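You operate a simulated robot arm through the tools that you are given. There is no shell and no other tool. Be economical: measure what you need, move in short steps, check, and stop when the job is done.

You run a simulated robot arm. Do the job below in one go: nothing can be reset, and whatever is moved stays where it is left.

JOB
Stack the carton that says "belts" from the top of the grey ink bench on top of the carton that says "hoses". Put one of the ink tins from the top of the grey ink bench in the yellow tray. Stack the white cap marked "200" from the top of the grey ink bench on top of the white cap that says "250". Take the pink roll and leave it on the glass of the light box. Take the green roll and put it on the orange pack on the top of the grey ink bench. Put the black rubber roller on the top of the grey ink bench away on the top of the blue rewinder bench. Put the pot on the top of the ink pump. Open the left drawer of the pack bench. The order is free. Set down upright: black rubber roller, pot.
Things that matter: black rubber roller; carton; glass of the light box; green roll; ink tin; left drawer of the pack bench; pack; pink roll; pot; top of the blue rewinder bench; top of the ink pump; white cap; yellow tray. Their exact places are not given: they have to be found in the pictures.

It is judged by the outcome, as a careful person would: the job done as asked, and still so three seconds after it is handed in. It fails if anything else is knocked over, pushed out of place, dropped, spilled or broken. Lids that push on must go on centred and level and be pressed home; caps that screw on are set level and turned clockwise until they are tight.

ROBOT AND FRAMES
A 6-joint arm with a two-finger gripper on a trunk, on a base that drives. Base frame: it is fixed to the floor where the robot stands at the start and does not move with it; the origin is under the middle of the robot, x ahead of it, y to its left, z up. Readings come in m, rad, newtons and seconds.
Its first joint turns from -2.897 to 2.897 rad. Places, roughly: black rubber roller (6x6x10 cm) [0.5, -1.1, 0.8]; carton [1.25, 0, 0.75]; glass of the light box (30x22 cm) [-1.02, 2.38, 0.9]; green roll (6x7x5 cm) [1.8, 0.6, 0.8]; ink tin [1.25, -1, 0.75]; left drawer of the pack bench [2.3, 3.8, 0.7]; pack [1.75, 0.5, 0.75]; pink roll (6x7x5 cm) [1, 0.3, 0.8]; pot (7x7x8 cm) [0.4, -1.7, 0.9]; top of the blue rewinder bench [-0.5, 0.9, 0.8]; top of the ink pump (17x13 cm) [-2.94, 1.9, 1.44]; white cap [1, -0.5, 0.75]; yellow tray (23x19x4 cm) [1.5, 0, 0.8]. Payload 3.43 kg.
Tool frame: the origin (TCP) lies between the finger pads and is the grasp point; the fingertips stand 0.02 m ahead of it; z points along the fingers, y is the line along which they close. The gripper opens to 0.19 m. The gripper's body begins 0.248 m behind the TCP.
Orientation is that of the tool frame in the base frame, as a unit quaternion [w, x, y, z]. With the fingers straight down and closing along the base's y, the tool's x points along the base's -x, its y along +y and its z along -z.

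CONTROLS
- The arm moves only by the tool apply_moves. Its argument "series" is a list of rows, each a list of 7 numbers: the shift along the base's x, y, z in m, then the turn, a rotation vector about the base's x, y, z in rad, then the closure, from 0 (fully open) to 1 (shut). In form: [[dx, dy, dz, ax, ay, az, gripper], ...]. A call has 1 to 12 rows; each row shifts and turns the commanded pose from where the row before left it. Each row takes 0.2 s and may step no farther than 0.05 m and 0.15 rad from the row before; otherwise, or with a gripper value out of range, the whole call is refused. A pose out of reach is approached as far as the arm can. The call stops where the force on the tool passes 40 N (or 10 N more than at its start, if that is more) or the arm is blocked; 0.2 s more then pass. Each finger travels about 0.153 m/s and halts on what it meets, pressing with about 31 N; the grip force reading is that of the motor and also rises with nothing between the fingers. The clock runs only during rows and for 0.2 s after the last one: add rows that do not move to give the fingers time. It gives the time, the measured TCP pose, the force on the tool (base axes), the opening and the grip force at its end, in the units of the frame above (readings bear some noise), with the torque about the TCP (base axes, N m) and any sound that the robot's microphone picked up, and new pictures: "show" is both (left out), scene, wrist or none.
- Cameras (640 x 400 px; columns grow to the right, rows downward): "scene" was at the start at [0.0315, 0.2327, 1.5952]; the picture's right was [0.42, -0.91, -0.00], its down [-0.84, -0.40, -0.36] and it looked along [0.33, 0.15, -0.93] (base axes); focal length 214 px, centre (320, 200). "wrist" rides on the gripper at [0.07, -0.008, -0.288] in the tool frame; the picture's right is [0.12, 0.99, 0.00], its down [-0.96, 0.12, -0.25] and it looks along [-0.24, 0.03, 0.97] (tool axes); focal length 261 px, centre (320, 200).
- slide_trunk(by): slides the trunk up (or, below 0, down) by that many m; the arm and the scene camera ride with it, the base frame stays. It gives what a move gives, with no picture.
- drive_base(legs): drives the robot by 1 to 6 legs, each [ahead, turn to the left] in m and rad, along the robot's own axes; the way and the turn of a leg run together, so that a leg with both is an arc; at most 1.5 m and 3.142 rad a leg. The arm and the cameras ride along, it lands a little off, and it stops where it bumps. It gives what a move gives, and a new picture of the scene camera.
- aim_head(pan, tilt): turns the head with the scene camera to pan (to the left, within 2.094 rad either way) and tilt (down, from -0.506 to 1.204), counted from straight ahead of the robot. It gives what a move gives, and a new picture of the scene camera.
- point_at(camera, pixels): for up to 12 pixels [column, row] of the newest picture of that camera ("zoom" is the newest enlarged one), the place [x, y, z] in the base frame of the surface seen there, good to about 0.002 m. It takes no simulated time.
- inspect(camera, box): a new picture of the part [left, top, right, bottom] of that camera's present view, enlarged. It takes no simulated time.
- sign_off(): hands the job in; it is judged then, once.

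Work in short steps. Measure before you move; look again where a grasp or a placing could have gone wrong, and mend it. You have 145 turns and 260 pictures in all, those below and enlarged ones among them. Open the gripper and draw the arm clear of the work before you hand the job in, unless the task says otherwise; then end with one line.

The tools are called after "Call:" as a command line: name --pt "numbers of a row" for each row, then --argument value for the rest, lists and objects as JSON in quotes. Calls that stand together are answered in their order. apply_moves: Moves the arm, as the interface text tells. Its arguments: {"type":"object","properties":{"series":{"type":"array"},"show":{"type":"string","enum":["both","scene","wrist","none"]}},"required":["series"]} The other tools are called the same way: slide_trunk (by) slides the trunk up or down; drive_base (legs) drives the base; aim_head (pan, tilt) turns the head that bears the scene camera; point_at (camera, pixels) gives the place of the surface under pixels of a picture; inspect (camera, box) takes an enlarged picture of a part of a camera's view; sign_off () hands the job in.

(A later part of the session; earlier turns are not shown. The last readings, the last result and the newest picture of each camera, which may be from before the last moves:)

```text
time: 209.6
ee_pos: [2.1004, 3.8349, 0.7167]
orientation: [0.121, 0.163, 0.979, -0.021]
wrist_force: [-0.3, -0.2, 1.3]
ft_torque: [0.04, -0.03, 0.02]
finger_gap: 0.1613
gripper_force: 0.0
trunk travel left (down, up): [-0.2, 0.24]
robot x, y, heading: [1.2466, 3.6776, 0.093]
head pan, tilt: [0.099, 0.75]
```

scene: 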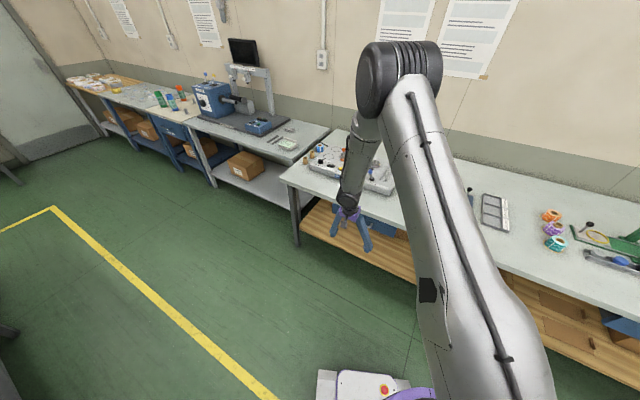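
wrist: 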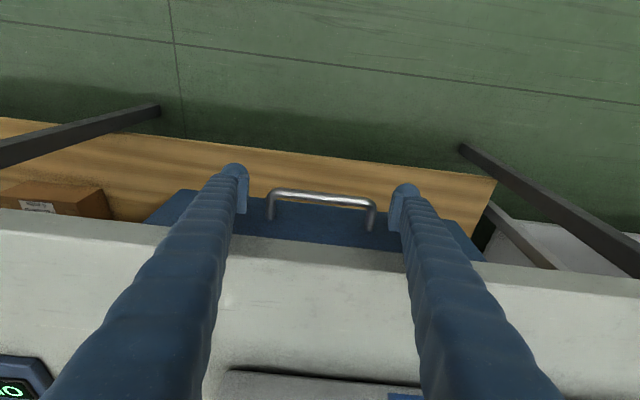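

Good. Close on the handle and check the gap.

Call:
apply_moves --pt "0 0 0 0 0 0 0.3" --pt "0 0 0 0 0 0 0.5" --pt "0 0 0 0 0 0 1" --pt "0 0 0 0 0 0 1" --pt "0 0 0 0 0 0 1" --show "wrist"

```text
time: 210.8
ee_pos: [2.1012, 3.8371, 0.7189]
orientation: [0.122, 0.164, 0.979, -0.02]
wrist_force: [4.6, 31.8, 2.9]
ft_torque: [0.9, -0.25, 0.68]
finger_gap: 0.1282
gripper_force: 45.1
trunk travel left (down, up): [-0.2, 0.24]
robot x, y, heading: [1.2464, 3.6812, 0.1]
head pan, tilt: [0.099, 0.75]
```

wrist: 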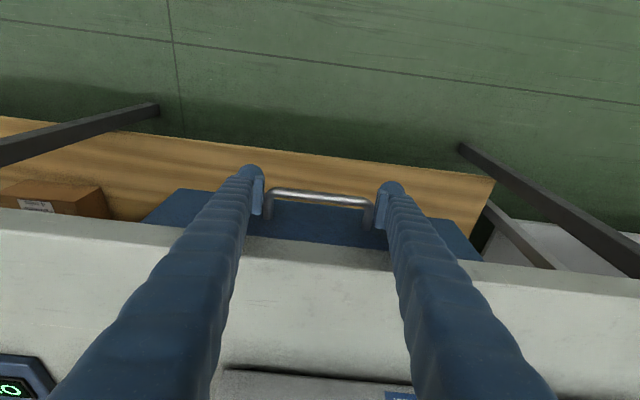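

Only the right finger touches; shift the tool about 5 mm along the bench to centre.

Call:
apply_moves --pt "0.001 0.003 0 0 0 0 1" --pt "0.001 0.003 0 0 0 0 1" --pt "0 0 0 0 0 0 1" --show "none"

```text
time: 211.6
ee_pos: [2.1006, 3.8387, 0.7186]
orientation: [0.121, 0.165, 0.979, -0.021]
wrist_force: [1.7, -0.9, 18.2]
ft_torque: [-0.99, 0.1, 0.55]
finger_gap: 0.1276
gripper_force: 44.8
trunk travel left (down, up): [-0.2, 0.24]
robot x, y, heading: [1.2437, 3.6794, 0.091]
head pan, tilt: [0.099, 0.75]
```

Balanced and gripped (45 N). Pull slowly straight out (−v).

Call:
apply_moves --pt "-0.0142 0.0049 0 0 0 0 1" --pt "-0.0142 0.0049 0 0 0 0 1" --pt "-0.0142 0.0049 0 0 0 0 1" --pt "-0.0189 0.0066 0 0 0 0 1" --pt "-0.0189 0.0066 0 0 0 0 1" --pt "0 0 0 0 0 0 1" --show "wrist"

```text
time: 213.0
ee_pos: [2.0204, 3.8658, 0.7175]
orientation: [0.122, 0.165, 0.979, -0.02]
wrist_force: [-2.2, -8.7, 25.0]
ft_torque: [-0.9, 0.04, -0.37]
finger_gap: 0.128
gripper_force: 45.0
trunk travel left (down, up): [-0.2, 0.24]
robot x, y, heading: [1.2457, 3.6801, 0.093]
head pan, tilt: [0.099, 0.75]
```

wrist: 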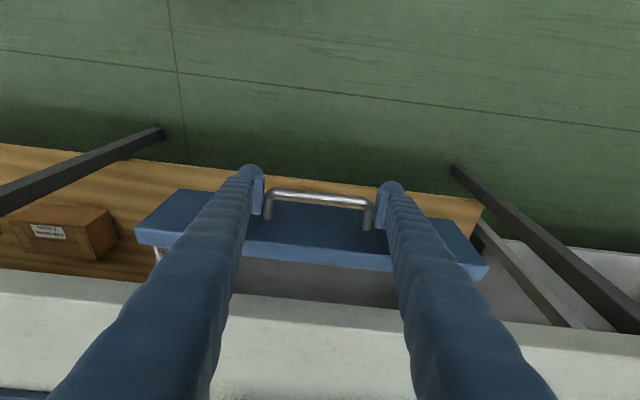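

The drawer comes along. Pull another 0.17 m.

Call:
apply_moves --pt "-0.0189 0.0066 0.001 0 0 0 1" --pt "-0.0189 0.0066 0 0 0 0 1" --pt "-0.0189 0.0066 0 0 0 0 1" --pt "-0.0189 0.0066 0 0 0 0 1" --pt "-0.0189 0.0066 0 0 0 0 1" --pt "-0.0189 0.0066 0 0 0 0 1" --pt "-0.0189 0.0066 0 0 0 0 1" --pt "-0.0189 0.0066 0 0 0 0 1" --pt "0 0 0 0 0 0 1"

```text
time: 215.1
ee_pos: [1.8671, 3.9191, 0.7176]
orientation: [0.12, 0.165, 0.979, -0.022]
wrist_force: [-1.5, -4.6, 5.1]
ft_torque: [-1.49, 0.03, -0.2]
finger_gap: 0.128
gripper_force: 44.9
trunk travel left (down, up): [-0.2, 0.24]
robot x, y, heading: [1.2485, 3.6798, 0.097]
head pan, tilt: [0.099, 0.75]
stopped in row 9: the force on the tool passed its limit at 42 N (the readings are from after the stop); the commanded pose is now the measured one
```

scene: 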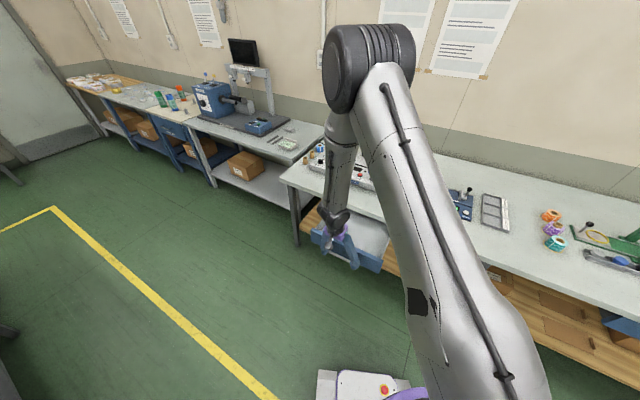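
wrist: 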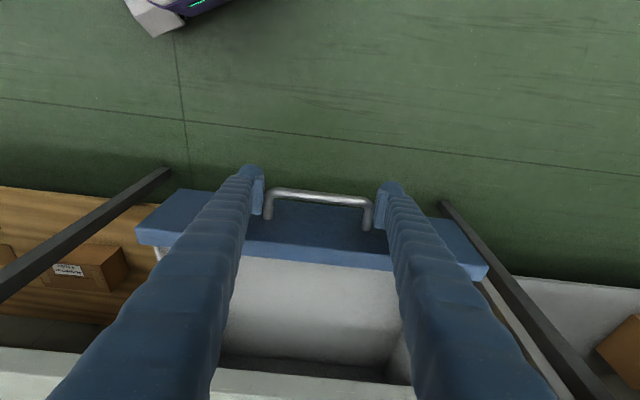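

Opened ~0.25 m to its stop. Release, back away and rise.

Call:
apply_moves --pt "0 0 0 0 0 0 0.3" --pt "0 0 0 0 0 0 0.2" --pt "0 0 0 0 0 0 0.2" --pt "-0.0378 0.0131 0 0 0 0 0.2" --pt "-0.0378 0.0131 0 0 0 0 0.2" --pt "0 0 0.05 0.041 0.118 0 0.2" --pt "0 0 0.05 0.041 0.118 0 0.4" --pt "0 0 0.05 0 0 0 0.5" --pt "0 0 0.05 0 0 0 0.5" --pt "0 0 0.05 0 0 0 0.5" --pt "0 0 0.05 0 0 0 0.5" --pt "0 0 0.05 0 0 0 0.5" --show "scene"

```text
time: 217.7
ee_pos: [1.7949, 3.9461, 1.0628]
orientation: [-0.001, 0.166, 0.986, 0.0]
wrist_force: [-0.8, 0.4, 0.7]
ft_torque: [-0.1, -0.07, 0.01]
finger_gap: 0.0952
gripper_force: 0.1
out of reach, approached as far as the arm can: row 6
trunk travel left (down, up): [-0.2, 0.24]
robot x, y, heading: [1.2437, 3.6795, 0.095]
head pan, tilt: [0.099, 0.75]
```

scene: 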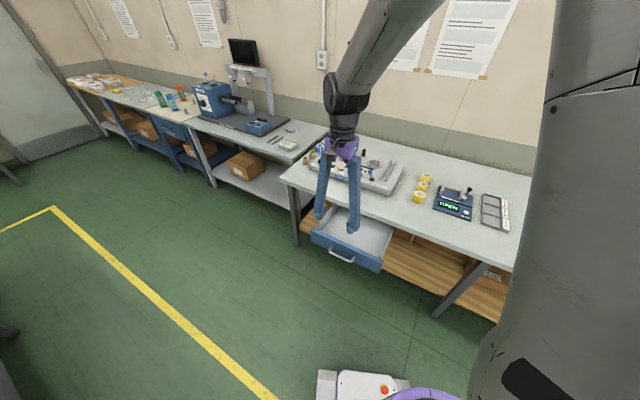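

Drawer is open. Now go back along the aisle: turn left parallel to the benches and reverse.

Call:
drive_base --legs '[[0, 0.6], [0, 0.545], [-1.4, 0.0]]'

```text
time: 223.4
ee_pos: [1.2312, 4.2804, 1.0652]
orientation: [-0.002, -0.394, 0.919, 0.001]
wrist_force: [2.9, -1.1, 0.1]
ft_torque: [0.12, 0.74, -0.01]
finger_gap: 0.0952
gripper_force: 0.0
trunk travel left (down, up): [-0.2, 0.24]
robot x, y, heading: [1.3059, 3.6528, 1.2]
head pan, tilt: [0.099, 0.75]
stopped in leg 3: the robot was blocked; the commanded pose is now the measured one
```

scene: 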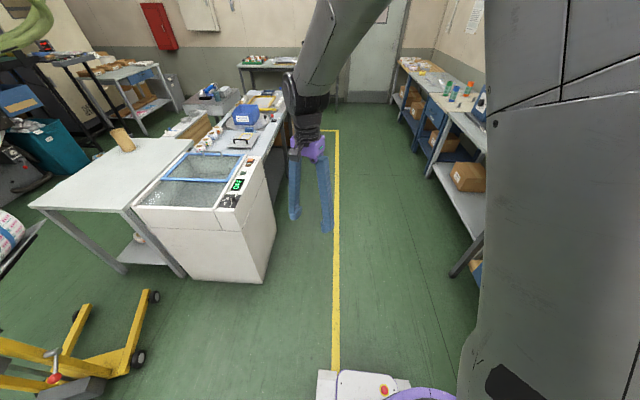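

Call:
drive_base --legs '[[-1.4, 0.1], [-1.4, 0.0], [-1.2, 0.0]]'

```text
time: 249.7
ee_pos: [0.0101, 0.4991, 1.0634]
orientation: [0.0, -0.415, 0.91, -0.002]
wrist_force: [-0.7, -0.2, -0.1]
ft_torque: [0.01, 0.0, -0.03]
finger_gap: 0.0949
gripper_force: 0.0
trunk travel left (down, up): [-0.2, 0.24]
robot x, y, heading: [0.117, -0.1266, 1.248]
head pan, tilt: [0.099, 0.75]
```

scene: 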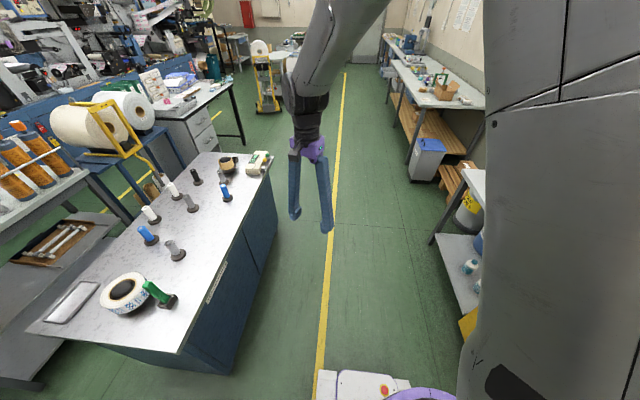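

Reverse to u≈-1.0 near the roller and the shelf.

Call:
drive_base --legs '[[-0.45, 0.24], [-0.42, -0.25]]'

Call:
aim_head --pan -1.7 --tilt 0.8

```text
time: 256.1
ee_pos: [-0.1638, -0.3435, 1.0649]
orientation: [-0.001, -0.413, 0.911, -0.001]
wrist_force: [-0.4, -0.1, -0.6]
ft_torque: [0.06, -0.04, 0.02]
finger_gap: 0.0951
gripper_force: 0.0
trunk travel left (down, up): [-0.2, 0.24]
robot x, y, heading: [-0.0637, -0.966, 1.24]
head pan, tilt: [0.099, 0.75]
```

scene: 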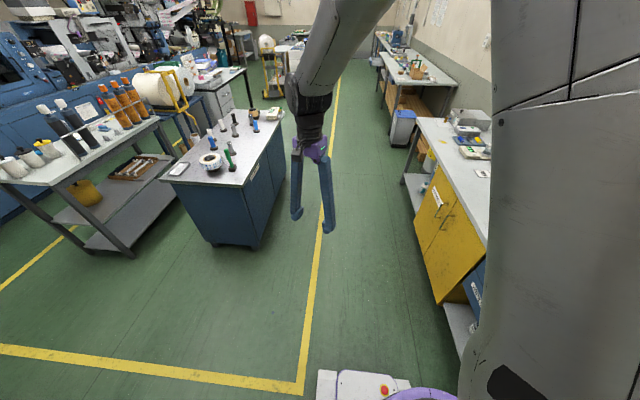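

```text
time: 257.9
ee_pos: [-0.1634, -0.3428, 1.0649]
orientation: [0.0, -0.414, 0.91, 0.0]
wrist_force: [0.4, -0.2, 0.0]
ft_torque: [-0.01, 0.01, -0.02]
finger_gap: 0.0951
gripper_force: 0.2
trunk travel left (down, up): [-0.2, 0.24]
robot x, y, heading: [-0.0648, -0.9667, 1.243]
head pan, tilt: [-1.7, 0.799]
```

scene: 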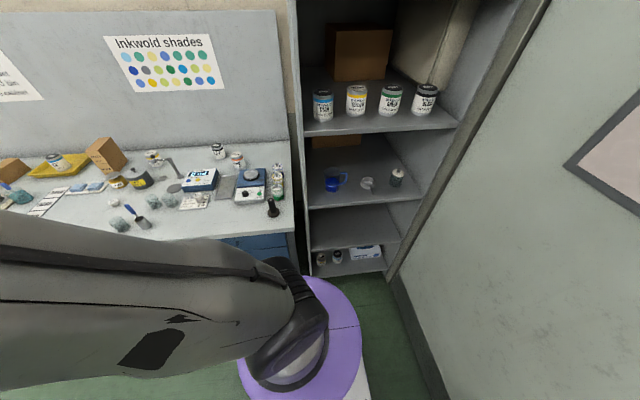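

I enlarge the shelf and roller from here.

Call:
inspect --camera "scene" --box '[250, 130, 430, 243]'

Call:
point_at --camera "zoom" --pixels '[[520, 142], [520, 165], [520, 190], [505, 170], [535, 170], [420, 195], [480, 235], [80, 255], [80, 290], [60, 290], [440, 180], [560, 235]]'

```text
3.54 times, centred on (340, 186) of scene
```

zoom: 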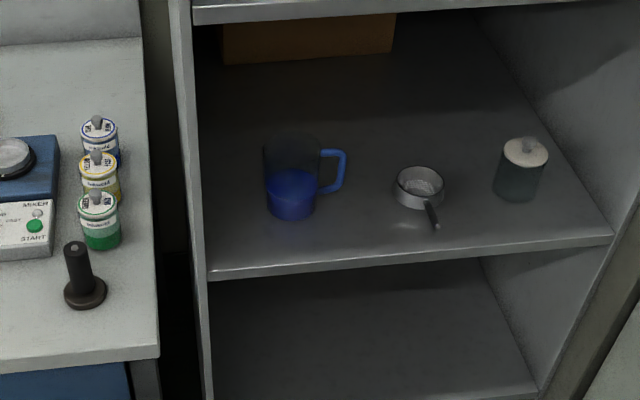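

```text
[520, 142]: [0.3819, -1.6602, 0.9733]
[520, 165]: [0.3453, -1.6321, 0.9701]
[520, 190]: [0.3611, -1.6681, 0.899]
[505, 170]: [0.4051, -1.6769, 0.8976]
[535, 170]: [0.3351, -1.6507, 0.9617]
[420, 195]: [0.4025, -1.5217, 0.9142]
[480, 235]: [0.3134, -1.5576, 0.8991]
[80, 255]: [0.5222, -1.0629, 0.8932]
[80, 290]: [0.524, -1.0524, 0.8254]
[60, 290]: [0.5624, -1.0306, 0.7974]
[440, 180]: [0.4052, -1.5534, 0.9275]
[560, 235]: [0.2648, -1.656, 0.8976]
```

Pot ≈(0.36,-1.65) on the shelf (z 0.90), roller ≈(0.525,-1.058). Swing the arm clockwise to above the roller.

Call:
apply_moves --pt "0.0478 0.0056 0 0 0 -0.0493 0.5" --pt "0.0481 0.0019 0 0 0 -0.0493 0.5" --pt "0.0481 -0.0019 0 0 0 -0.0493 0.5" --pt "0.0478 -0.0057 0 0 0 -0.0493 0.5" --pt "0.0472 -0.0094 0 0 0 -0.0493 0.5" --pt "0.0463 -0.0131 0 0 0 -0.0493 0.5" --pt "0.0451 -0.0166 0 0 0 -0.0493 0.5" --pt "0.0437 -0.0201 0 0 0 -0.0493 0.5" --pt "0.042 -0.0234 0 0 0 -0.0493 0.5" --pt "0.04 -0.0267 0 0 0 -0.0493 0.5" --pt "0.0378 -0.0297 0 0 0 -0.0493 0.5" --pt "0.0354 -0.0326 0 0 0 -0.0493 0.5" --show "none"

Call:
apply_moves --pt "0.0327 -0.0353 0 0 0 -0.0493 0.55" --pt "0.0299 -0.0377 0 0 0 -0.0493 0.55" --pt "0.0268 -0.0399 0 0 0 -0.0493 0.55" --pt "0.0236 -0.0419 0 0 0 -0.0493 0.55" --pt "0.0202 -0.0436 0 0 0 -0.0493 0.55" --pt "0.0168 -0.0451 0 0 0 -0.0493 0.55" --pt "0.0132 -0.0462 0 0 0 -0.0493 0.55" --pt "0.0096 -0.0471 0 0 0 -0.0493 0.55" --pt "0.0058 -0.0477 0 0 0 -0.0493 0.55" --pt "0.0021 -0.0481 0 0 0 -0.0493 0.55" --pt "-0.0017 -0.0481 0 0 0 -0.0493 0.55" --pt "-0.0054 -0.0478 0 0 0 -0.0493 0.55" --show "wrist"

```text
time: 260.5
ee_pos: [0.3689, -0.5143, 1.0627]
orientation: [-0.001, -0.131, 0.991, -0.001]
wrist_force: [-0.7, 0.9, -0.3]
ft_torque: [0.05, 0.0, 0.0]
finger_gap: 0.0949
gripper_force: 0.0
trunk travel left (down, up): [-0.2, 0.24]
robot x, y, heading: [-0.0655, -0.9712, 1.24]
head pan, tilt: [-1.7, 0.799]
```

```text
time: 263.1
ee_pos: [0.5378, -1.0436, 1.0657]
orientation: [-0.001, 0.164, 0.986, 0.0]
wrist_force: [0.6, 0.1, 0.5]
ft_torque: [0.06, -0.01, -0.01]
finger_gap: 0.0856
gripper_force: 0.0
trunk travel left (down, up): [-0.2, 0.24]
robot x, y, heading: [-0.0678, -0.968, 1.242]
head pan, tilt: [-1.7, 0.799]
```

wrist: 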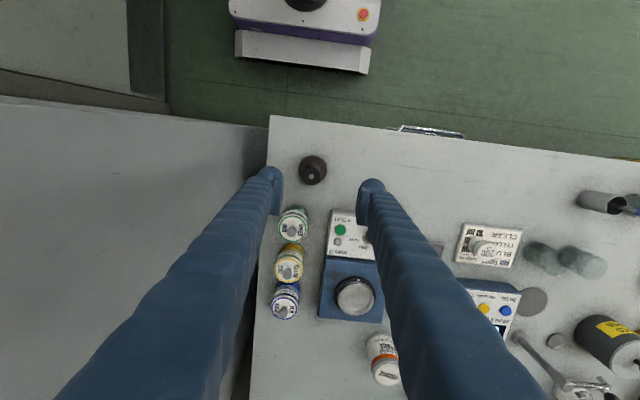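

Call:
inspect --camera "wrist" --box '[260, 130, 360, 193]'

Call:
point_at --camera "wrist" --pixels '[[312, 176], [300, 170], [326, 172], [313, 158], [312, 168], [310, 183], [293, 215]]'

```text
6.35 times, centred on (310, 162) of wrist
```

zoom: 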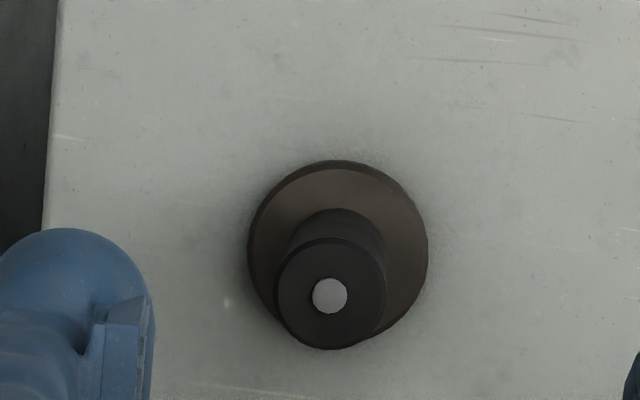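

```text
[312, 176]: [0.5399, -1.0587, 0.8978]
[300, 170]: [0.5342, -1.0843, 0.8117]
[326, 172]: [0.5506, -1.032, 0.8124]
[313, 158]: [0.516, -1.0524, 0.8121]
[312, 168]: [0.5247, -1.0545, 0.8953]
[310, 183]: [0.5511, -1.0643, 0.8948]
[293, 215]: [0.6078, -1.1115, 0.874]
```

Roller axis (0.5385,-1.0595). Descend and grip the shaft.

Call:
apply_moves --pt "0.001 -0.016 0 0 0 0 0.65" --pt "0 0 -0.045 0 0 0 0.65" --pt "0 0 -0.045 0 0 0 0.65" --pt "0 0 -0.045 0 0 0 0.65" --pt "0 0 -0.045 0 0 0 0.65" --pt "0 0 -0.018 0 0 0 0.65" --pt "0 0 0 0 0 0 1" --pt "0 0 0 0 0 0 1" --pt "0 0 0 0 0 0 1" --pt "0 0 0.01 0 0 0 1" --pt "0 0 0.02 0 0 0 1" --pt "0 0 0.03 0 0 0 1" --show "wrist"

```text
time: 265.7
ee_pos: [0.5414, -1.0587, 0.9266]
orientation: [-0.002, 0.163, 0.987, 0.0]
wrist_force: [-1.4, -0.9, -15.5]
ft_torque: [-0.02, -0.03, 0.01]
finger_gap: 0.0311
gripper_force: 31.2
trunk travel left (down, up): [-0.2, 0.24]
robot x, y, heading: [-0.0687, -0.9697, 1.242]
head pan, tilt: [-1.7, 0.799]
```

wrist: 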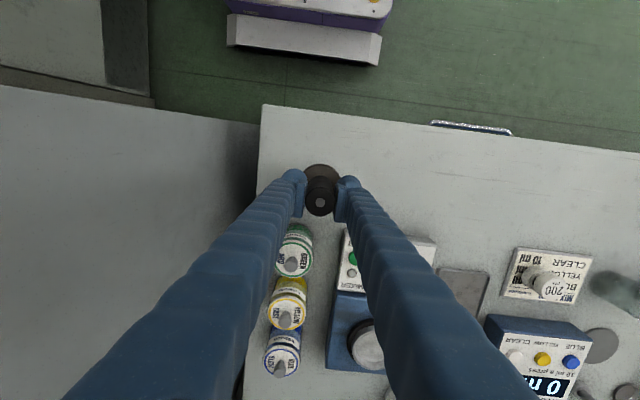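

Held; it is heavy (15.5 N). Lift, draw in and swing slowly to the front over the aisle.

Call:
apply_moves --pt "0 0 0.03 0 0 0 1" --pt "0 0 0.03 0 0 0 1" --pt "0 0 0.03 0 0 0 1" --pt "0 0 0.03 0 0 0 1" --pt "-0.038 0.0055 0 0 0 0 1" --pt "-0.038 0.0055 0 0 0 0 1" --pt "-0.038 0.0055 0 0 0 0 1" --pt "0.0045 0.0448 0 0 0 0.09 1" --pt "0.0004 0.045 0 0 0 0.09 1" --pt "-0.0036 0.0449 0 0 0 0.09 1" --pt "-0.0076 0.0443 0 0 0 0.09 1" --pt "-0.0116 0.0435 0 0 0 0.09 1" --show "none"

Call:
apply_moves --pt "-0.0154 0.0423 0 0 0 0.09 1" --pt "-0.0192 0.0407 0 0 0 0.09 1" --pt "-0.0227 0.0388 0 0 0 0.09 1" --pt "-0.0261 0.0366 0 0 0 0.09 1" --pt "-0.0293 0.0342 0 0 0 0.09 1" --pt "-0.0323 0.0314 0 0 0 0.09 1" --pt "-0.035 0.0283 0 0 0 0.09 1" --pt "-0.0374 0.0251 0 0 0 0.09 1" --pt "-0.0395 0.0216 0 0 0 0.09 1" --pt "-0.0413 0.018 0 0 0 0.09 1" --pt "-0.0427 0.0142 0 0 0 0.09 1" --pt "-0.0438 0.0103 0 0 0 0.09 1" --show "none"

Call:
aim_head --pan 0.5 --tilt 0.7

```text
time: 268.3
ee_pos: [0.4108, -0.8214, 1.0467]
orientation: [-0.001, -0.06, 0.998, -0.001]
wrist_force: [-0.3, 0.1, -15.1]
ft_torque: [-0.02, 0.03, -0.03]
finger_gap: 0.0308
gripper_force: 31.3
trunk travel left (down, up): [-0.2, 0.24]
robot x, y, heading: [-0.0684, -0.9728, 1.239]
head pan, tilt: [-1.7, 0.799]
```

```text
time: 270.9
ee_pos: [0.0225, -0.4788, 1.0488]
orientation: [-0.001, -0.565, 0.825, -0.002]
wrist_force: [-0.6, -0.3, -16.0]
ft_torque: [0.0, 0.01, 0.0]
finger_gap: 0.0308
gripper_force: 31.0
trunk travel left (down, up): [-0.2, 0.24]
robot x, y, heading: [-0.0656, -0.9659, 1.237]
head pan, tilt: [-1.7, 0.799]
```

```text
time: 273.0
ee_pos: [0.0237, -0.4767, 1.0484]
orientation: [-0.001, -0.565, 0.825, -0.001]
wrist_force: [-0.4, -0.7, -14.8]
ft_torque: [0.04, -0.03, 0.01]
finger_gap: 0.0308
gripper_force: 30.9
trunk travel left (down, up): [-0.2, 0.24]
robot x, y, heading: [-0.0665, -0.9688, 1.239]
head pan, tilt: [0.499, 0.7]
```

scene: 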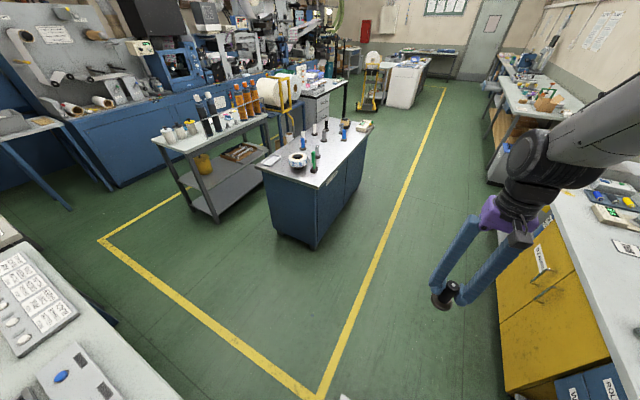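

I enlarge the rewinder bench to choose a free spot.

Call:
inspect --camera "scene" --box '[240, 100, 400, 200]'

Call:
point_at --camera "zoom" --pixels '[[300, 325], [340, 270], [390, 230], [235, 245], [295, 285], [250, 320], [80, 285], [365, 250], [110, 240], [270, 205], [350, 190], [175, 280]]'

```text
4.00 times, centred on (320, 150) of scene
```

zoom: 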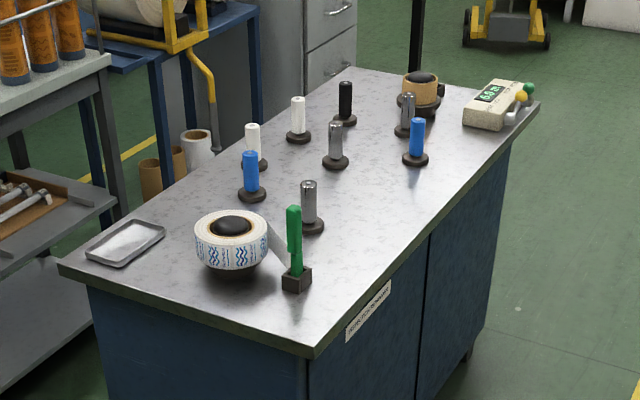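

```text
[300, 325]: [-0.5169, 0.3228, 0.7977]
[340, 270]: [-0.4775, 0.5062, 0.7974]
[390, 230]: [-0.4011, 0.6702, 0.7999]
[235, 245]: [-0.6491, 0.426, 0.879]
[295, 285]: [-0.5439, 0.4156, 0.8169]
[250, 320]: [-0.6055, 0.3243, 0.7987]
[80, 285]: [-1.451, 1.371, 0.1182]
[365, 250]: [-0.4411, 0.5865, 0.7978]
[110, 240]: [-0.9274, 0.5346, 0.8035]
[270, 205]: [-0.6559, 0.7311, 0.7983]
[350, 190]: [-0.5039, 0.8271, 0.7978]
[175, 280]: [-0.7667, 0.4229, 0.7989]
```

A free spot is near (-0.42,0.70). Drive ahead and slightly left.

Call:
drive_base --legs '[[0.53, 0.38], [0.53, -0.38]]'

```text
time: 280.8
ee_pos: [0.1681, 0.5781, 1.0478]
orientation: [-0.002, -0.565, 0.825, -0.002]
wrist_force: [0.2, 0.4, -15.9]
ft_torque: [-0.02, 0.02, -0.01]
finger_gap: 0.0309
gripper_force: 31.3
trunk travel left (down, up): [-0.2, 0.24]
robot x, y, heading: [0.0659, 0.0895, 1.242]
head pan, tilt: [0.499, 0.7]
```

scene: 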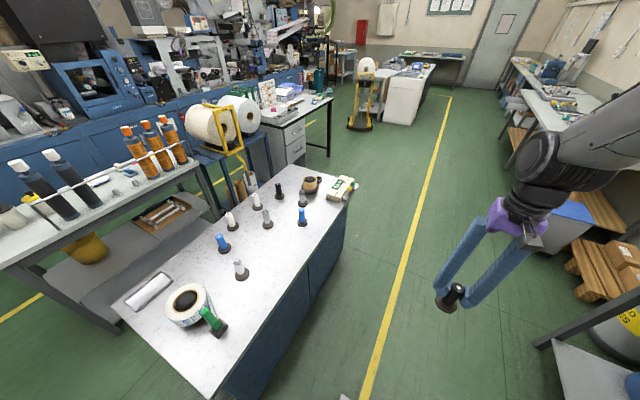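

Measure the free spot once more and carry the roller above it.

Call:
point_at --camera "scene" --pixels '[[270, 255], [255, 270], [241, 276], [302, 224], [285, 290], [268, 226]]'

Call:
apply_moves --pt "-0.0452 0.0094 0 0 0 0.0675 1" --pt "-0.0452 0.0094 0 0 0 0.0675 1" --pt "-0.0452 0.0094 0 0 0 0.0675 1" --pt "-0.0452 0.0094 0 0 0 0.0675 1" --pt "-0.0452 0.0094 0 0 0 0.0675 1" --pt "-0.0452 0.0094 0 0 0 0.0675 1" --pt "-0.0452 0.0094 0 0 0 0.0675 1" --pt "-0.0452 0.0094 0 0 0 0.0675 1" --pt "-0.0452 0.0094 0 0 0 0.0675 1" --pt "-0.0452 0.0094 0 0 0 0.0675 1" --pt "-0.0452 0.0094 0 0 0 0.0675 1" --pt "-0.0452 0.0094 0 0 0 0.0675 1"

```text
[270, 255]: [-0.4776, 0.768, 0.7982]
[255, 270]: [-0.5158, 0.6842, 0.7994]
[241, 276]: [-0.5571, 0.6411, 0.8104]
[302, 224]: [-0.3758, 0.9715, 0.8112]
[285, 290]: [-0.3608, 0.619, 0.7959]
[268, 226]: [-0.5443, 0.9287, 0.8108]
```

```text
time: 283.4
ee_pos: [-0.375, 0.692, 1.0484]
orientation: [0.001, 0.845, -0.535, 0.002]
wrist_force: [-0.4, -0.8, -16.4]
ft_torque: [-0.02, -0.04, -0.02]
finger_gap: 0.0304
gripper_force: 31.1
trunk travel left (down, up): [-0.2, 0.24]
robot x, y, heading: [0.0685, 0.0926, 1.239]
head pan, tilt: [0.499, 0.7]
```

scene: 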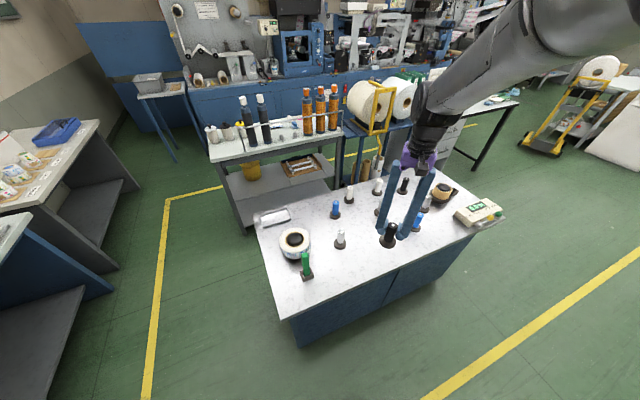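
wrist: 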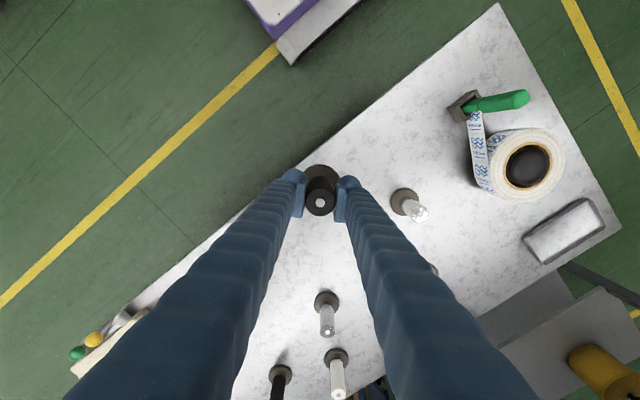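

Move to (-0.44,0.74) and lower to about 8 mm above the top.

Call:
apply_moves --pt "-0.0325 0.024 0 0 0 0 1" --pt "-0.0325 0.024 0 0 0 0 1" --pt "0 0 -0.04 0 0 0 1" --pt "0 0 -0.04 0 0 0 1" --pt "0 0 -0.04 0 0 0 1" --pt "0 0 -0.035 0 0 0 1" --pt "0 0 -0.015 0 0 0 1" --pt "0 0 0 0 0 0 1" --show "wrist"

Call:
inspect --camera "scene" --box '[330, 180, 450, 255]'

```text
time: 285.2
ee_pos: [-0.4398, 0.7401, 0.8794]
orientation: [0.0, 0.845, -0.535, 0.002]
wrist_force: [-0.2, -0.1, -14.6]
ft_torque: [0.03, 0.0, 0.01]
finger_gap: 0.0307
gripper_force: 31.3
trunk travel left (down, up): [-0.2, 0.24]
robot x, y, heading: [0.0642, 0.0916, 1.241]
head pan, tilt: [0.499, 0.7]
```

wrist: 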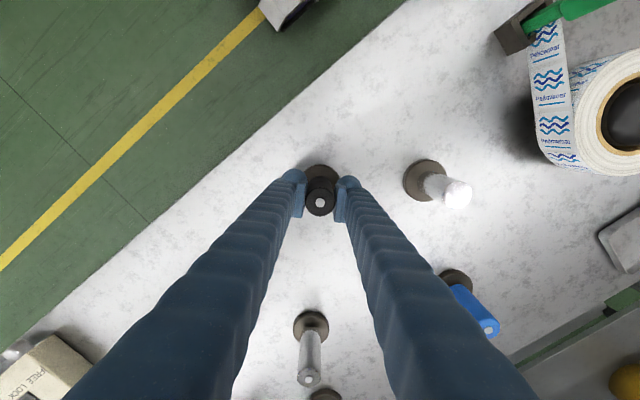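

```text
5.33 times, centred on (390, 218) of scene
```

zoom: 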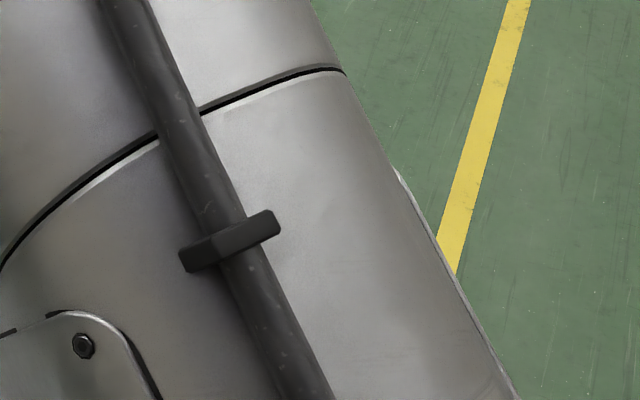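

Lower in small steps to contact.

Call:
apply_moves --pt "0 0 -0.003 0 0 0 1" --pt "0 0 -0.003 0 0 0 1" --pt "0 0 -0.002 0 0 0 1" --pt "0 0 -0.002 0 0 0 1" --pt "0 0 0 0 0 0 1" --show "none"

```text
time: 286.4
ee_pos: [-0.4414, 0.7374, 0.8716]
orientation: [-0.001, 0.845, -0.535, -0.001]
wrist_force: [5.3, -1.6, 23.6]
ft_torque: [-0.38, -0.22, -0.09]
finger_gap: 0.0308
gripper_force: 30.8
trunk travel left (down, up): [-0.2, 0.24]
robot x, y, heading: [0.0649, 0.0925, 1.246]
head pan, tilt: [0.499, 0.7]
```

Contact. Ease up 1.5 mm, release, rise.

Call:
apply_moves --pt "0 0 0.0015 0 0 0 1" --pt "0 0 0 0 0 0 1" --pt "0 0 0 0 0 0 0.75" --pt "0 0 0 0 0 0 0.65" --pt "0 0 0 0 0 0 0.65" --pt "0 0 0.03 0 0 0 0.65" --pt "0 0 0.045 0 0 0 0.65" --pt "0 0 0.045 0 0 0 0.65" --pt "0 0 0.045 0 0 0 0.65" --pt "0 0 0.03 0 0 0 0.65" --show "wrist"

```text
time: 288.6
ee_pos: [-0.441, 0.7368, 1.0643]
orientation: [0.001, 0.845, -0.535, 0.002]
wrist_force: [0.2, -0.4, -0.4]
ft_torque: [0.05, 0.04, -0.03]
finger_gap: 0.0664
gripper_force: 0.1
trunk travel left (down, up): [-0.2, 0.24]
robot x, y, heading: [0.0677, 0.0892, 1.24]
head pan, tilt: [0.499, 0.7]
```

wrist: 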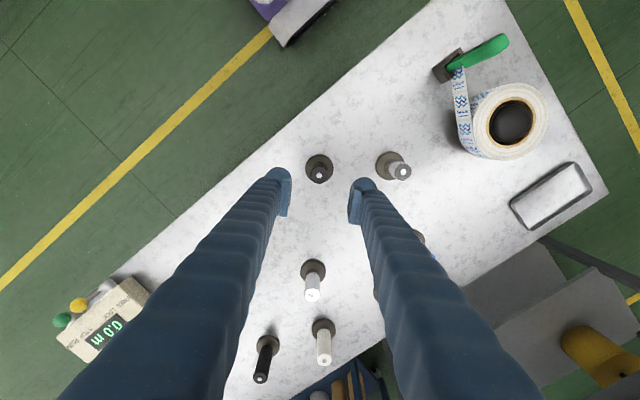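

The roller stands upright. Next the pot: reverse to u≈-1.1 beside the shelf.

Call:
apply_moves --pt "0.0283 -0.036 0 0 0 0 0.3" --pt "0.0283 -0.036 0 0 0 0 0.3" --pt "0.0283 -0.036 0 0 0 0 0.3" --pt "0.0283 -0.036 0 0 0 0 0.3" --pt "0.0283 -0.036 0 0 0 0 0.3" --pt "0.0283 -0.036 0 0 0 0 0.3" --pt "0.0283 -0.036 0 0 0 0 0.3" --show "none"

Call:
drive_base --legs '[[-0.6, 0.19], [-0.6, -0.19]]'

```text
time: 290.2
ee_pos: [-0.2423, 0.4832, 1.0673]
orientation: [-0.001, 0.845, -0.534, 0.0]
wrist_force: [-0.8, -0.9, 0.1]
ft_torque: [0.12, -0.33, 0.0]
finger_gap: 0.1331
gripper_force: 0.1
trunk travel left (down, up): [-0.2, 0.24]
robot x, y, heading: [0.0647, 0.0917, 1.243]
head pan, tilt: [0.499, 0.7]
```

```text
time: 298.8
ee_pos: [-0.5167, -0.6784, 1.0665]
orientation: [0.0, 0.842, -0.539, 0.0]
wrist_force: [0.2, -0.1, 0.4]
ft_torque: [0.01, 0.05, -0.01]
finger_gap: 0.133
gripper_force: 0.0
trunk travel left (down, up): [-0.2, 0.24]
robot x, y, heading: [-0.2139, -1.0732, 1.234]
head pan, tilt: [0.499, 0.7]
```

scene: 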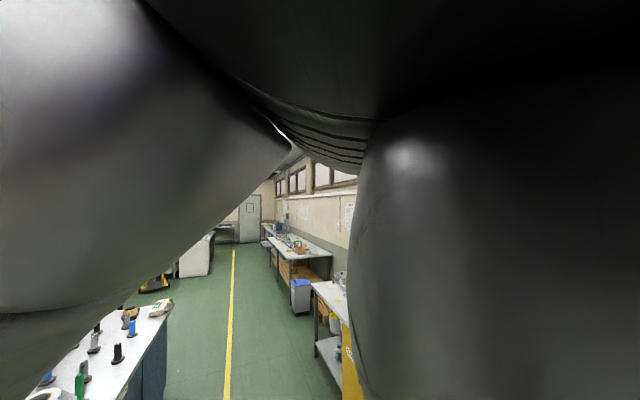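

Swing the arm clockwise through the front toward the shelf side.

Call:
apply_moves --pt "0.0391 0.0278 0 0 0 -0.0733 0.3" --pt "0.0417 0.0238 0 0 0 -0.0733 0.3" --pt "0.0439 0.0195 0 0 0 -0.0733 0.3" --pt "0.0456 0.015 0 0 0 -0.0733 0.3" --pt "0.0469 0.0104 0 0 0 -0.0733 0.3" --pt "0.0477 0.0057 0 0 0 -0.0733 0.3" --pt "0.048 0.0009 0 0 0 -0.0733 0.3" --pt "0.0478 -0.0039 0 0 0 -0.0733 0.3" --pt "0.0472 -0.0087 0 0 0 -0.0733 0.3" --pt "0.0461 -0.0134 0 0 0 -0.0733 0.3" --pt "0.0445 -0.0179 0 0 0 -0.0733 0.3" --pt "0.0425 -0.0223 0 0 0 -0.0733 0.3" --show "none"

Call:
apply_moves --pt "0.0401 -0.0264 0 0 0 -0.0733 0.3" --pt "0.0373 -0.0303 0 0 0 -0.0733 0.3" --pt "0.0341 -0.0338 0 0 0 -0.0733 0.3" --pt "0.0305 -0.0371 0 0 0 -0.0733 0.3" --pt "0.0266 -0.0399 0 0 0 -0.0733 0.3" --pt "0.0225 -0.0424 0 0 0 -0.0733 0.3" --pt "0.0182 -0.0444 0 0 0 -0.0733 0.3" --pt "0.0137 -0.046 0 0 0 -0.0733 0.3" --pt "0.009 -0.0471 0 0 0 -0.0733 0.3" --pt "0.0043 -0.0478 0 0 0 -0.0733 0.3" --pt "-0.0005 -0.048 0 0 0 -0.0733 0.3" --pt "-0.0053 -0.0477 0 0 0 -0.0733 0.3" --show "none"

Call:
apply_moves --pt "-0.0101 -0.0469 0 0 0 -0.0733 0.3" --pt "-0.0147 -0.0457 0 0 0 -0.0733 0.3" --pt "-0.0192 -0.044 0 0 0 -0.0733 0.3" --pt "-0.0235 -0.0419 0 0 0 -0.0733 0.3" --pt "-0.0276 -0.0393 0 0 0 -0.0733 0.3" --pt "0 0 0 0 0 0 0.3" --show "none"

Call:
aim_head --pan -2.0 --tilt 0.7

```text
time: 301.4
ee_pos: [0.0231, -0.6429, 1.0683]
orientation: [0.0, -0.532, 0.846, -0.001]
wrist_force: [-0.3, 0.1, -0.1]
ft_torque: [0.01, -0.01, 0.01]
finger_gap: 0.1332
gripper_force: 0.1
trunk travel left (down, up): [-0.2, 0.24]
robot x, y, heading: [-0.2174, -1.0761, 1.231]
head pan, tilt: [0.499, 0.7]
```

```text
time: 304.0
ee_pos: [0.2523, -1.1344, 1.0696]
orientation: [0.0, -0.122, 0.993, 0.0]
wrist_force: [-0.9, 0.1, 0.7]
ft_torque: [0.03, 0.0, -0.03]
finger_gap: 0.133
gripper_force: 0.0
trunk travel left (down, up): [-0.2, 0.24]
robot x, y, heading: [-0.2172, -1.0761, 1.235]
head pan, tilt: [0.499, 0.7]
```

```text
time: 305.4
ee_pos: [0.159, -1.3513, 1.0702]
orientation: [0.0, 0.062, 0.998, 0.001]
wrist_force: [0.4, 0.4, -0.8]
ft_torque: [0.0, -0.05, 0.03]
finger_gap: 0.1329
gripper_force: 0.0
trunk travel left (down, up): [-0.2, 0.24]
robot x, y, heading: [-0.2209, -1.075, 1.226]
head pan, tilt: [0.499, 0.7]
```

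```text
time: 307.6
ee_pos: [0.159, -1.3526, 1.0704]
orientation: [-0.001, 0.061, 0.998, 0.0]
wrist_force: [-0.1, 0.1, -0.5]
ft_torque: [0.01, 0.01, 0.01]
finger_gap: 0.1331
gripper_force: 0.0
trunk travel left (down, up): [-0.2, 0.24]
robot x, y, heading: [-0.219, -1.0755, 1.23]
head pan, tilt: [-2.0, 0.7]
```

scene: 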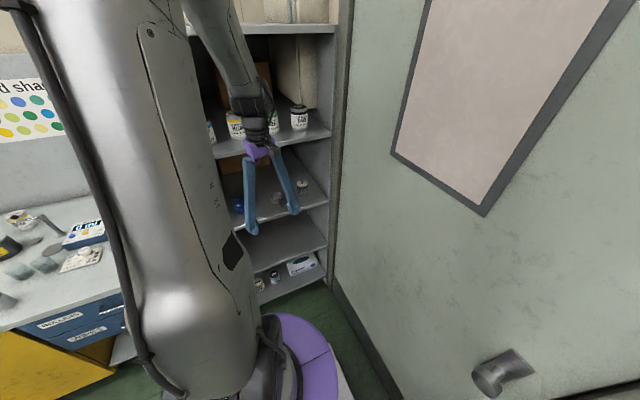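

Enlarge the pot to measure it precisely.

Call:
inspect --camera "scene" --box '[230, 155, 340, 224]'

Call:
point_at --camera "zoom" --pixels '[[418, 158], [418, 175], [418, 190], [405, 165], [435, 165], [400, 200], [420, 225], [440, 200], [270, 220], [300, 260], [540, 260], [545, 180]]'

```text
5.80 times, centred on (285, 190) of scene
```

zoom: 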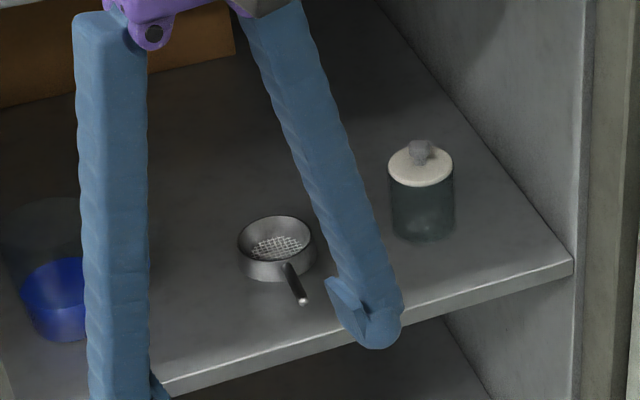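

```text
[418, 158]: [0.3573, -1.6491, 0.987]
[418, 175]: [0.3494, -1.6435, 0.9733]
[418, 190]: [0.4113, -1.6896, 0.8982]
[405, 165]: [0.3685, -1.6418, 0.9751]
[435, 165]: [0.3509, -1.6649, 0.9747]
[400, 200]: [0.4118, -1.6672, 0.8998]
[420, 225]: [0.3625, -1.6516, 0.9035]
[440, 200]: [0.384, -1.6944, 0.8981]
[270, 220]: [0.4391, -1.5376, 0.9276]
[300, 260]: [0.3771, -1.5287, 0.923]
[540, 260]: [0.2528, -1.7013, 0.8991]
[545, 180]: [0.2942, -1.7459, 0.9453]
```

Pot centre ≈(0.360,-1.654), lid top 0.974, shelf 0.899. I go in front of it and pitch the fingers forward 0.9 rad.

Call:
apply_moves --pt "-0.0019 -0.0456 0 0 0 -0.042 0.47" --pt "-0.0019 -0.0456 0 0 0 -0.042 0.47" --pt "-0.0019 -0.0456 0 0 0 -0.042 0.47" --pt "-0.0019 -0.0456 0 0 0 -0.042 0.47" --pt "-0.0019 -0.0456 0 0 0 -0.042 0.47" --pt "0 0 -0.0186 -0.0422 -0.1215 0 0.47" --pt "0 0 -0.0186 -0.0422 -0.1215 0 0.47" --pt "0 0 -0.0186 -0.0422 -0.1215 0 0.47" --pt "0 0 -0.0186 -0.0422 -0.1215 0 0.47" --pt "0 0 -0.0186 -0.0422 -0.1215 0 0.47" --pt "0 0 -0.0186 -0.0422 -0.1215 0 0.47" --pt "0 0 -0.0186 -0.0422 -0.1215 0 0.47"

```text
time: 310.2
ee_pos: [0.1522, -1.6039, 0.96]
orientation: [0.424, 0.152, 0.891, -0.058]
wrist_force: [0.1, -0.2, -0.7]
ft_torque: [-0.02, 0.01, 0.03]
finger_gap: 0.1007
gripper_force: 0.1
out of reach, approached as far as the arm can: row 12
trunk travel left (down, up): [-0.2, 0.24]
robot x, y, heading: [-0.2236, -1.0753, 1.233]
head pan, tilt: [-2.0, 0.7]
```

scene: 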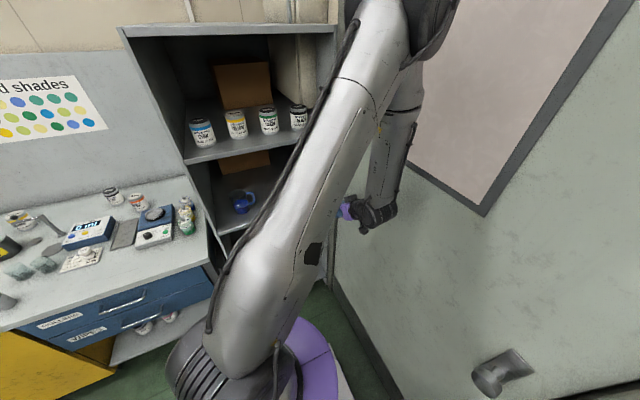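
wrist: 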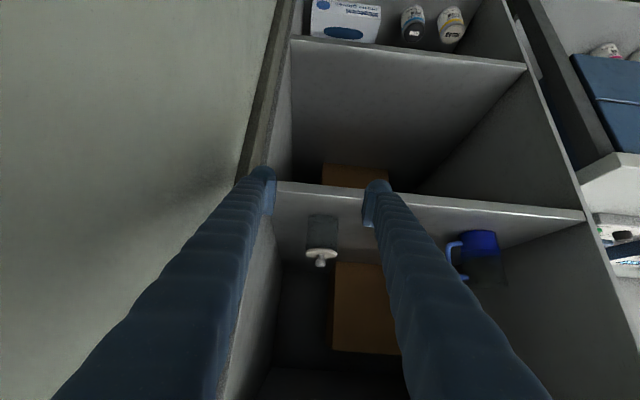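

Pot lies centred between the fingers. Advance 0.09 and check the pose.

Call:
apply_moves --pt "0.0425 -0.0148 0 0 0 0 0.47" --pt "0.0425 -0.0148 0 0 0 0 0.47" --pt "0 0 0 0 0 0 0.47" --show "wrist"

```text
time: 311.1
ee_pos: [0.237, -1.6317, 0.96]
orientation: [0.428, 0.15, 0.888, -0.073]
wrist_force: [-0.1, 0.5, 0.4]
ft_torque: [-0.01, 0.05, -0.02]
finger_gap: 0.1007
gripper_force: 0.1
trunk travel left (down, up): [-0.2, 0.24]
robot x, y, heading: [-0.2168, -1.0794, 1.231]
head pan, tilt: [-2.0, 0.7]
```

wrist: 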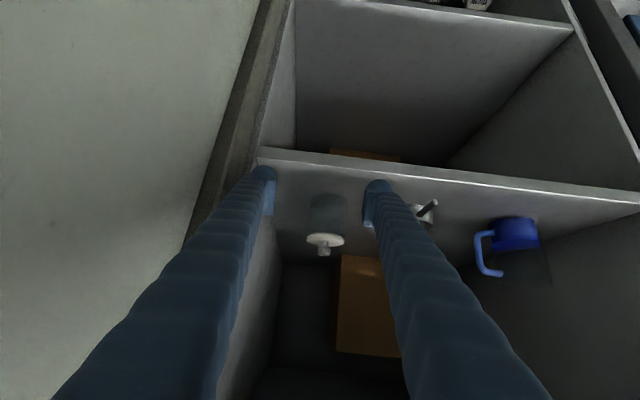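

Advance onto the pot: +0.12 in, 15 mm left, 20 mm down.

Call:
apply_moves --pt "0.03 -0.0065 -0.005 0 0 0 0.47" --pt "0.03 -0.0065 -0.005 0 0 0 0.47" --pt "0.03 -0.0065 -0.005 0 0 0 0.47" --pt "0.03 -0.0065 -0.004 0 0 0 0.47" --pt "0 0 0 0 0 0 0.47"

Call:
inspect --camera "wrist" --box '[240, 120, 420, 232]'

```text
time: 312.2
ee_pos: [0.358, -1.659, 0.9403]
orientation: [0.428, 0.149, 0.888, -0.072]
wrist_force: [-0.4, -0.6, 0.4]
ft_torque: [-0.04, 0.03, -0.02]
finger_gap: 0.1007
gripper_force: 0.1
trunk travel left (down, up): [-0.2, 0.24]
robot x, y, heading: [-0.2175, -1.0756, 1.232]
head pan, tilt: [-2.0, 0.7]
```

scene: 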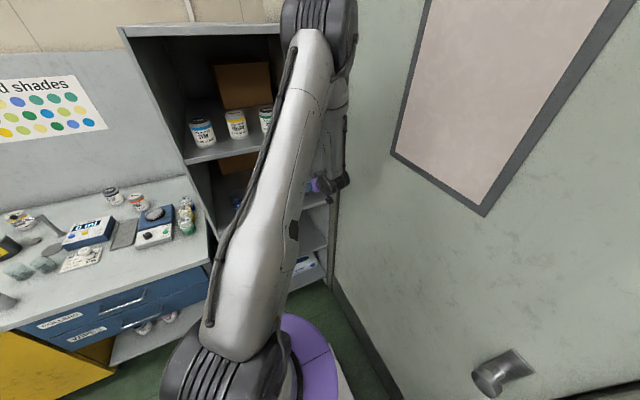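
wrist: 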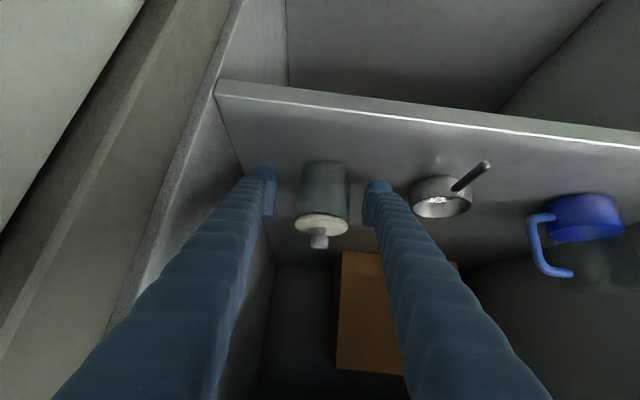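

```text
3.56 times, centred on (330, 176) of wrist
```

zoom: 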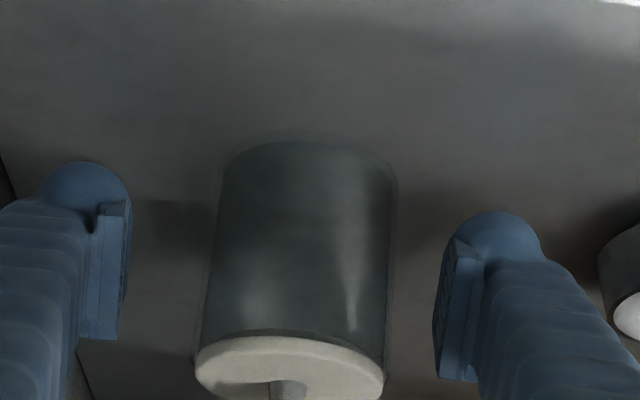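

Call:
point_at --camera "zoom" --pixels '[[200, 365], [380, 370], [290, 345], [240, 370], [340, 375], [285, 390]]'

```text
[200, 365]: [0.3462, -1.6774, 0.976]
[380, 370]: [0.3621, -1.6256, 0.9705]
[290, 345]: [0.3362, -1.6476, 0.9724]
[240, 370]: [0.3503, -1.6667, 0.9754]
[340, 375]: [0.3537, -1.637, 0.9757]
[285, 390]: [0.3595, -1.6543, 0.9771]
```

Pot centre matches within 5 mm. Shift 4 mm and grip.

Call:
apply_moves --pt "0.002 0.004 0 0 0 0 0.5" --pt "0 0 0 0 0 0 0.6" --pt "0 0 0 0 0 0 0.7" --pt "0 0 0 0 0 0 1" --pt "0 0 0 0 0 0 1" --pt "0 0 0 0 0 0 1" --pt "0 0 0 0 0 0 1" --show "wrist"

```text
time: 313.9
ee_pos: [0.3592, -1.6539, 0.9419]
orientation: [0.428, 0.15, 0.888, -0.073]
wrist_force: [0.0, -0.2, 1.3]
ft_torque: [0.0, -0.04, 0.0]
finger_gap: 0.0606
gripper_force: 30.8
trunk travel left (down, up): [-0.2, 0.24]
robot x, y, heading: [-0.2201, -1.0765, 1.238]
head pan, tilt: [-2.0, 0.7]
```

wrist: 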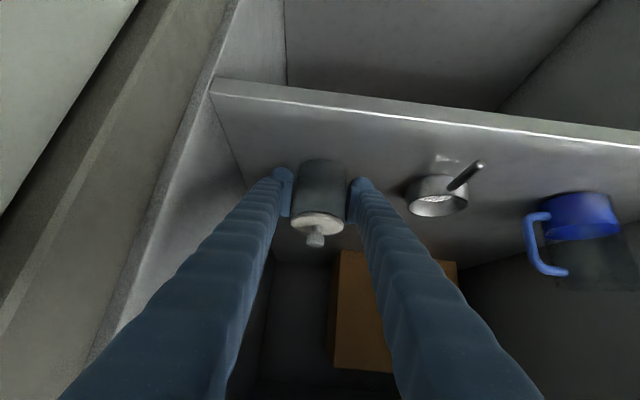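

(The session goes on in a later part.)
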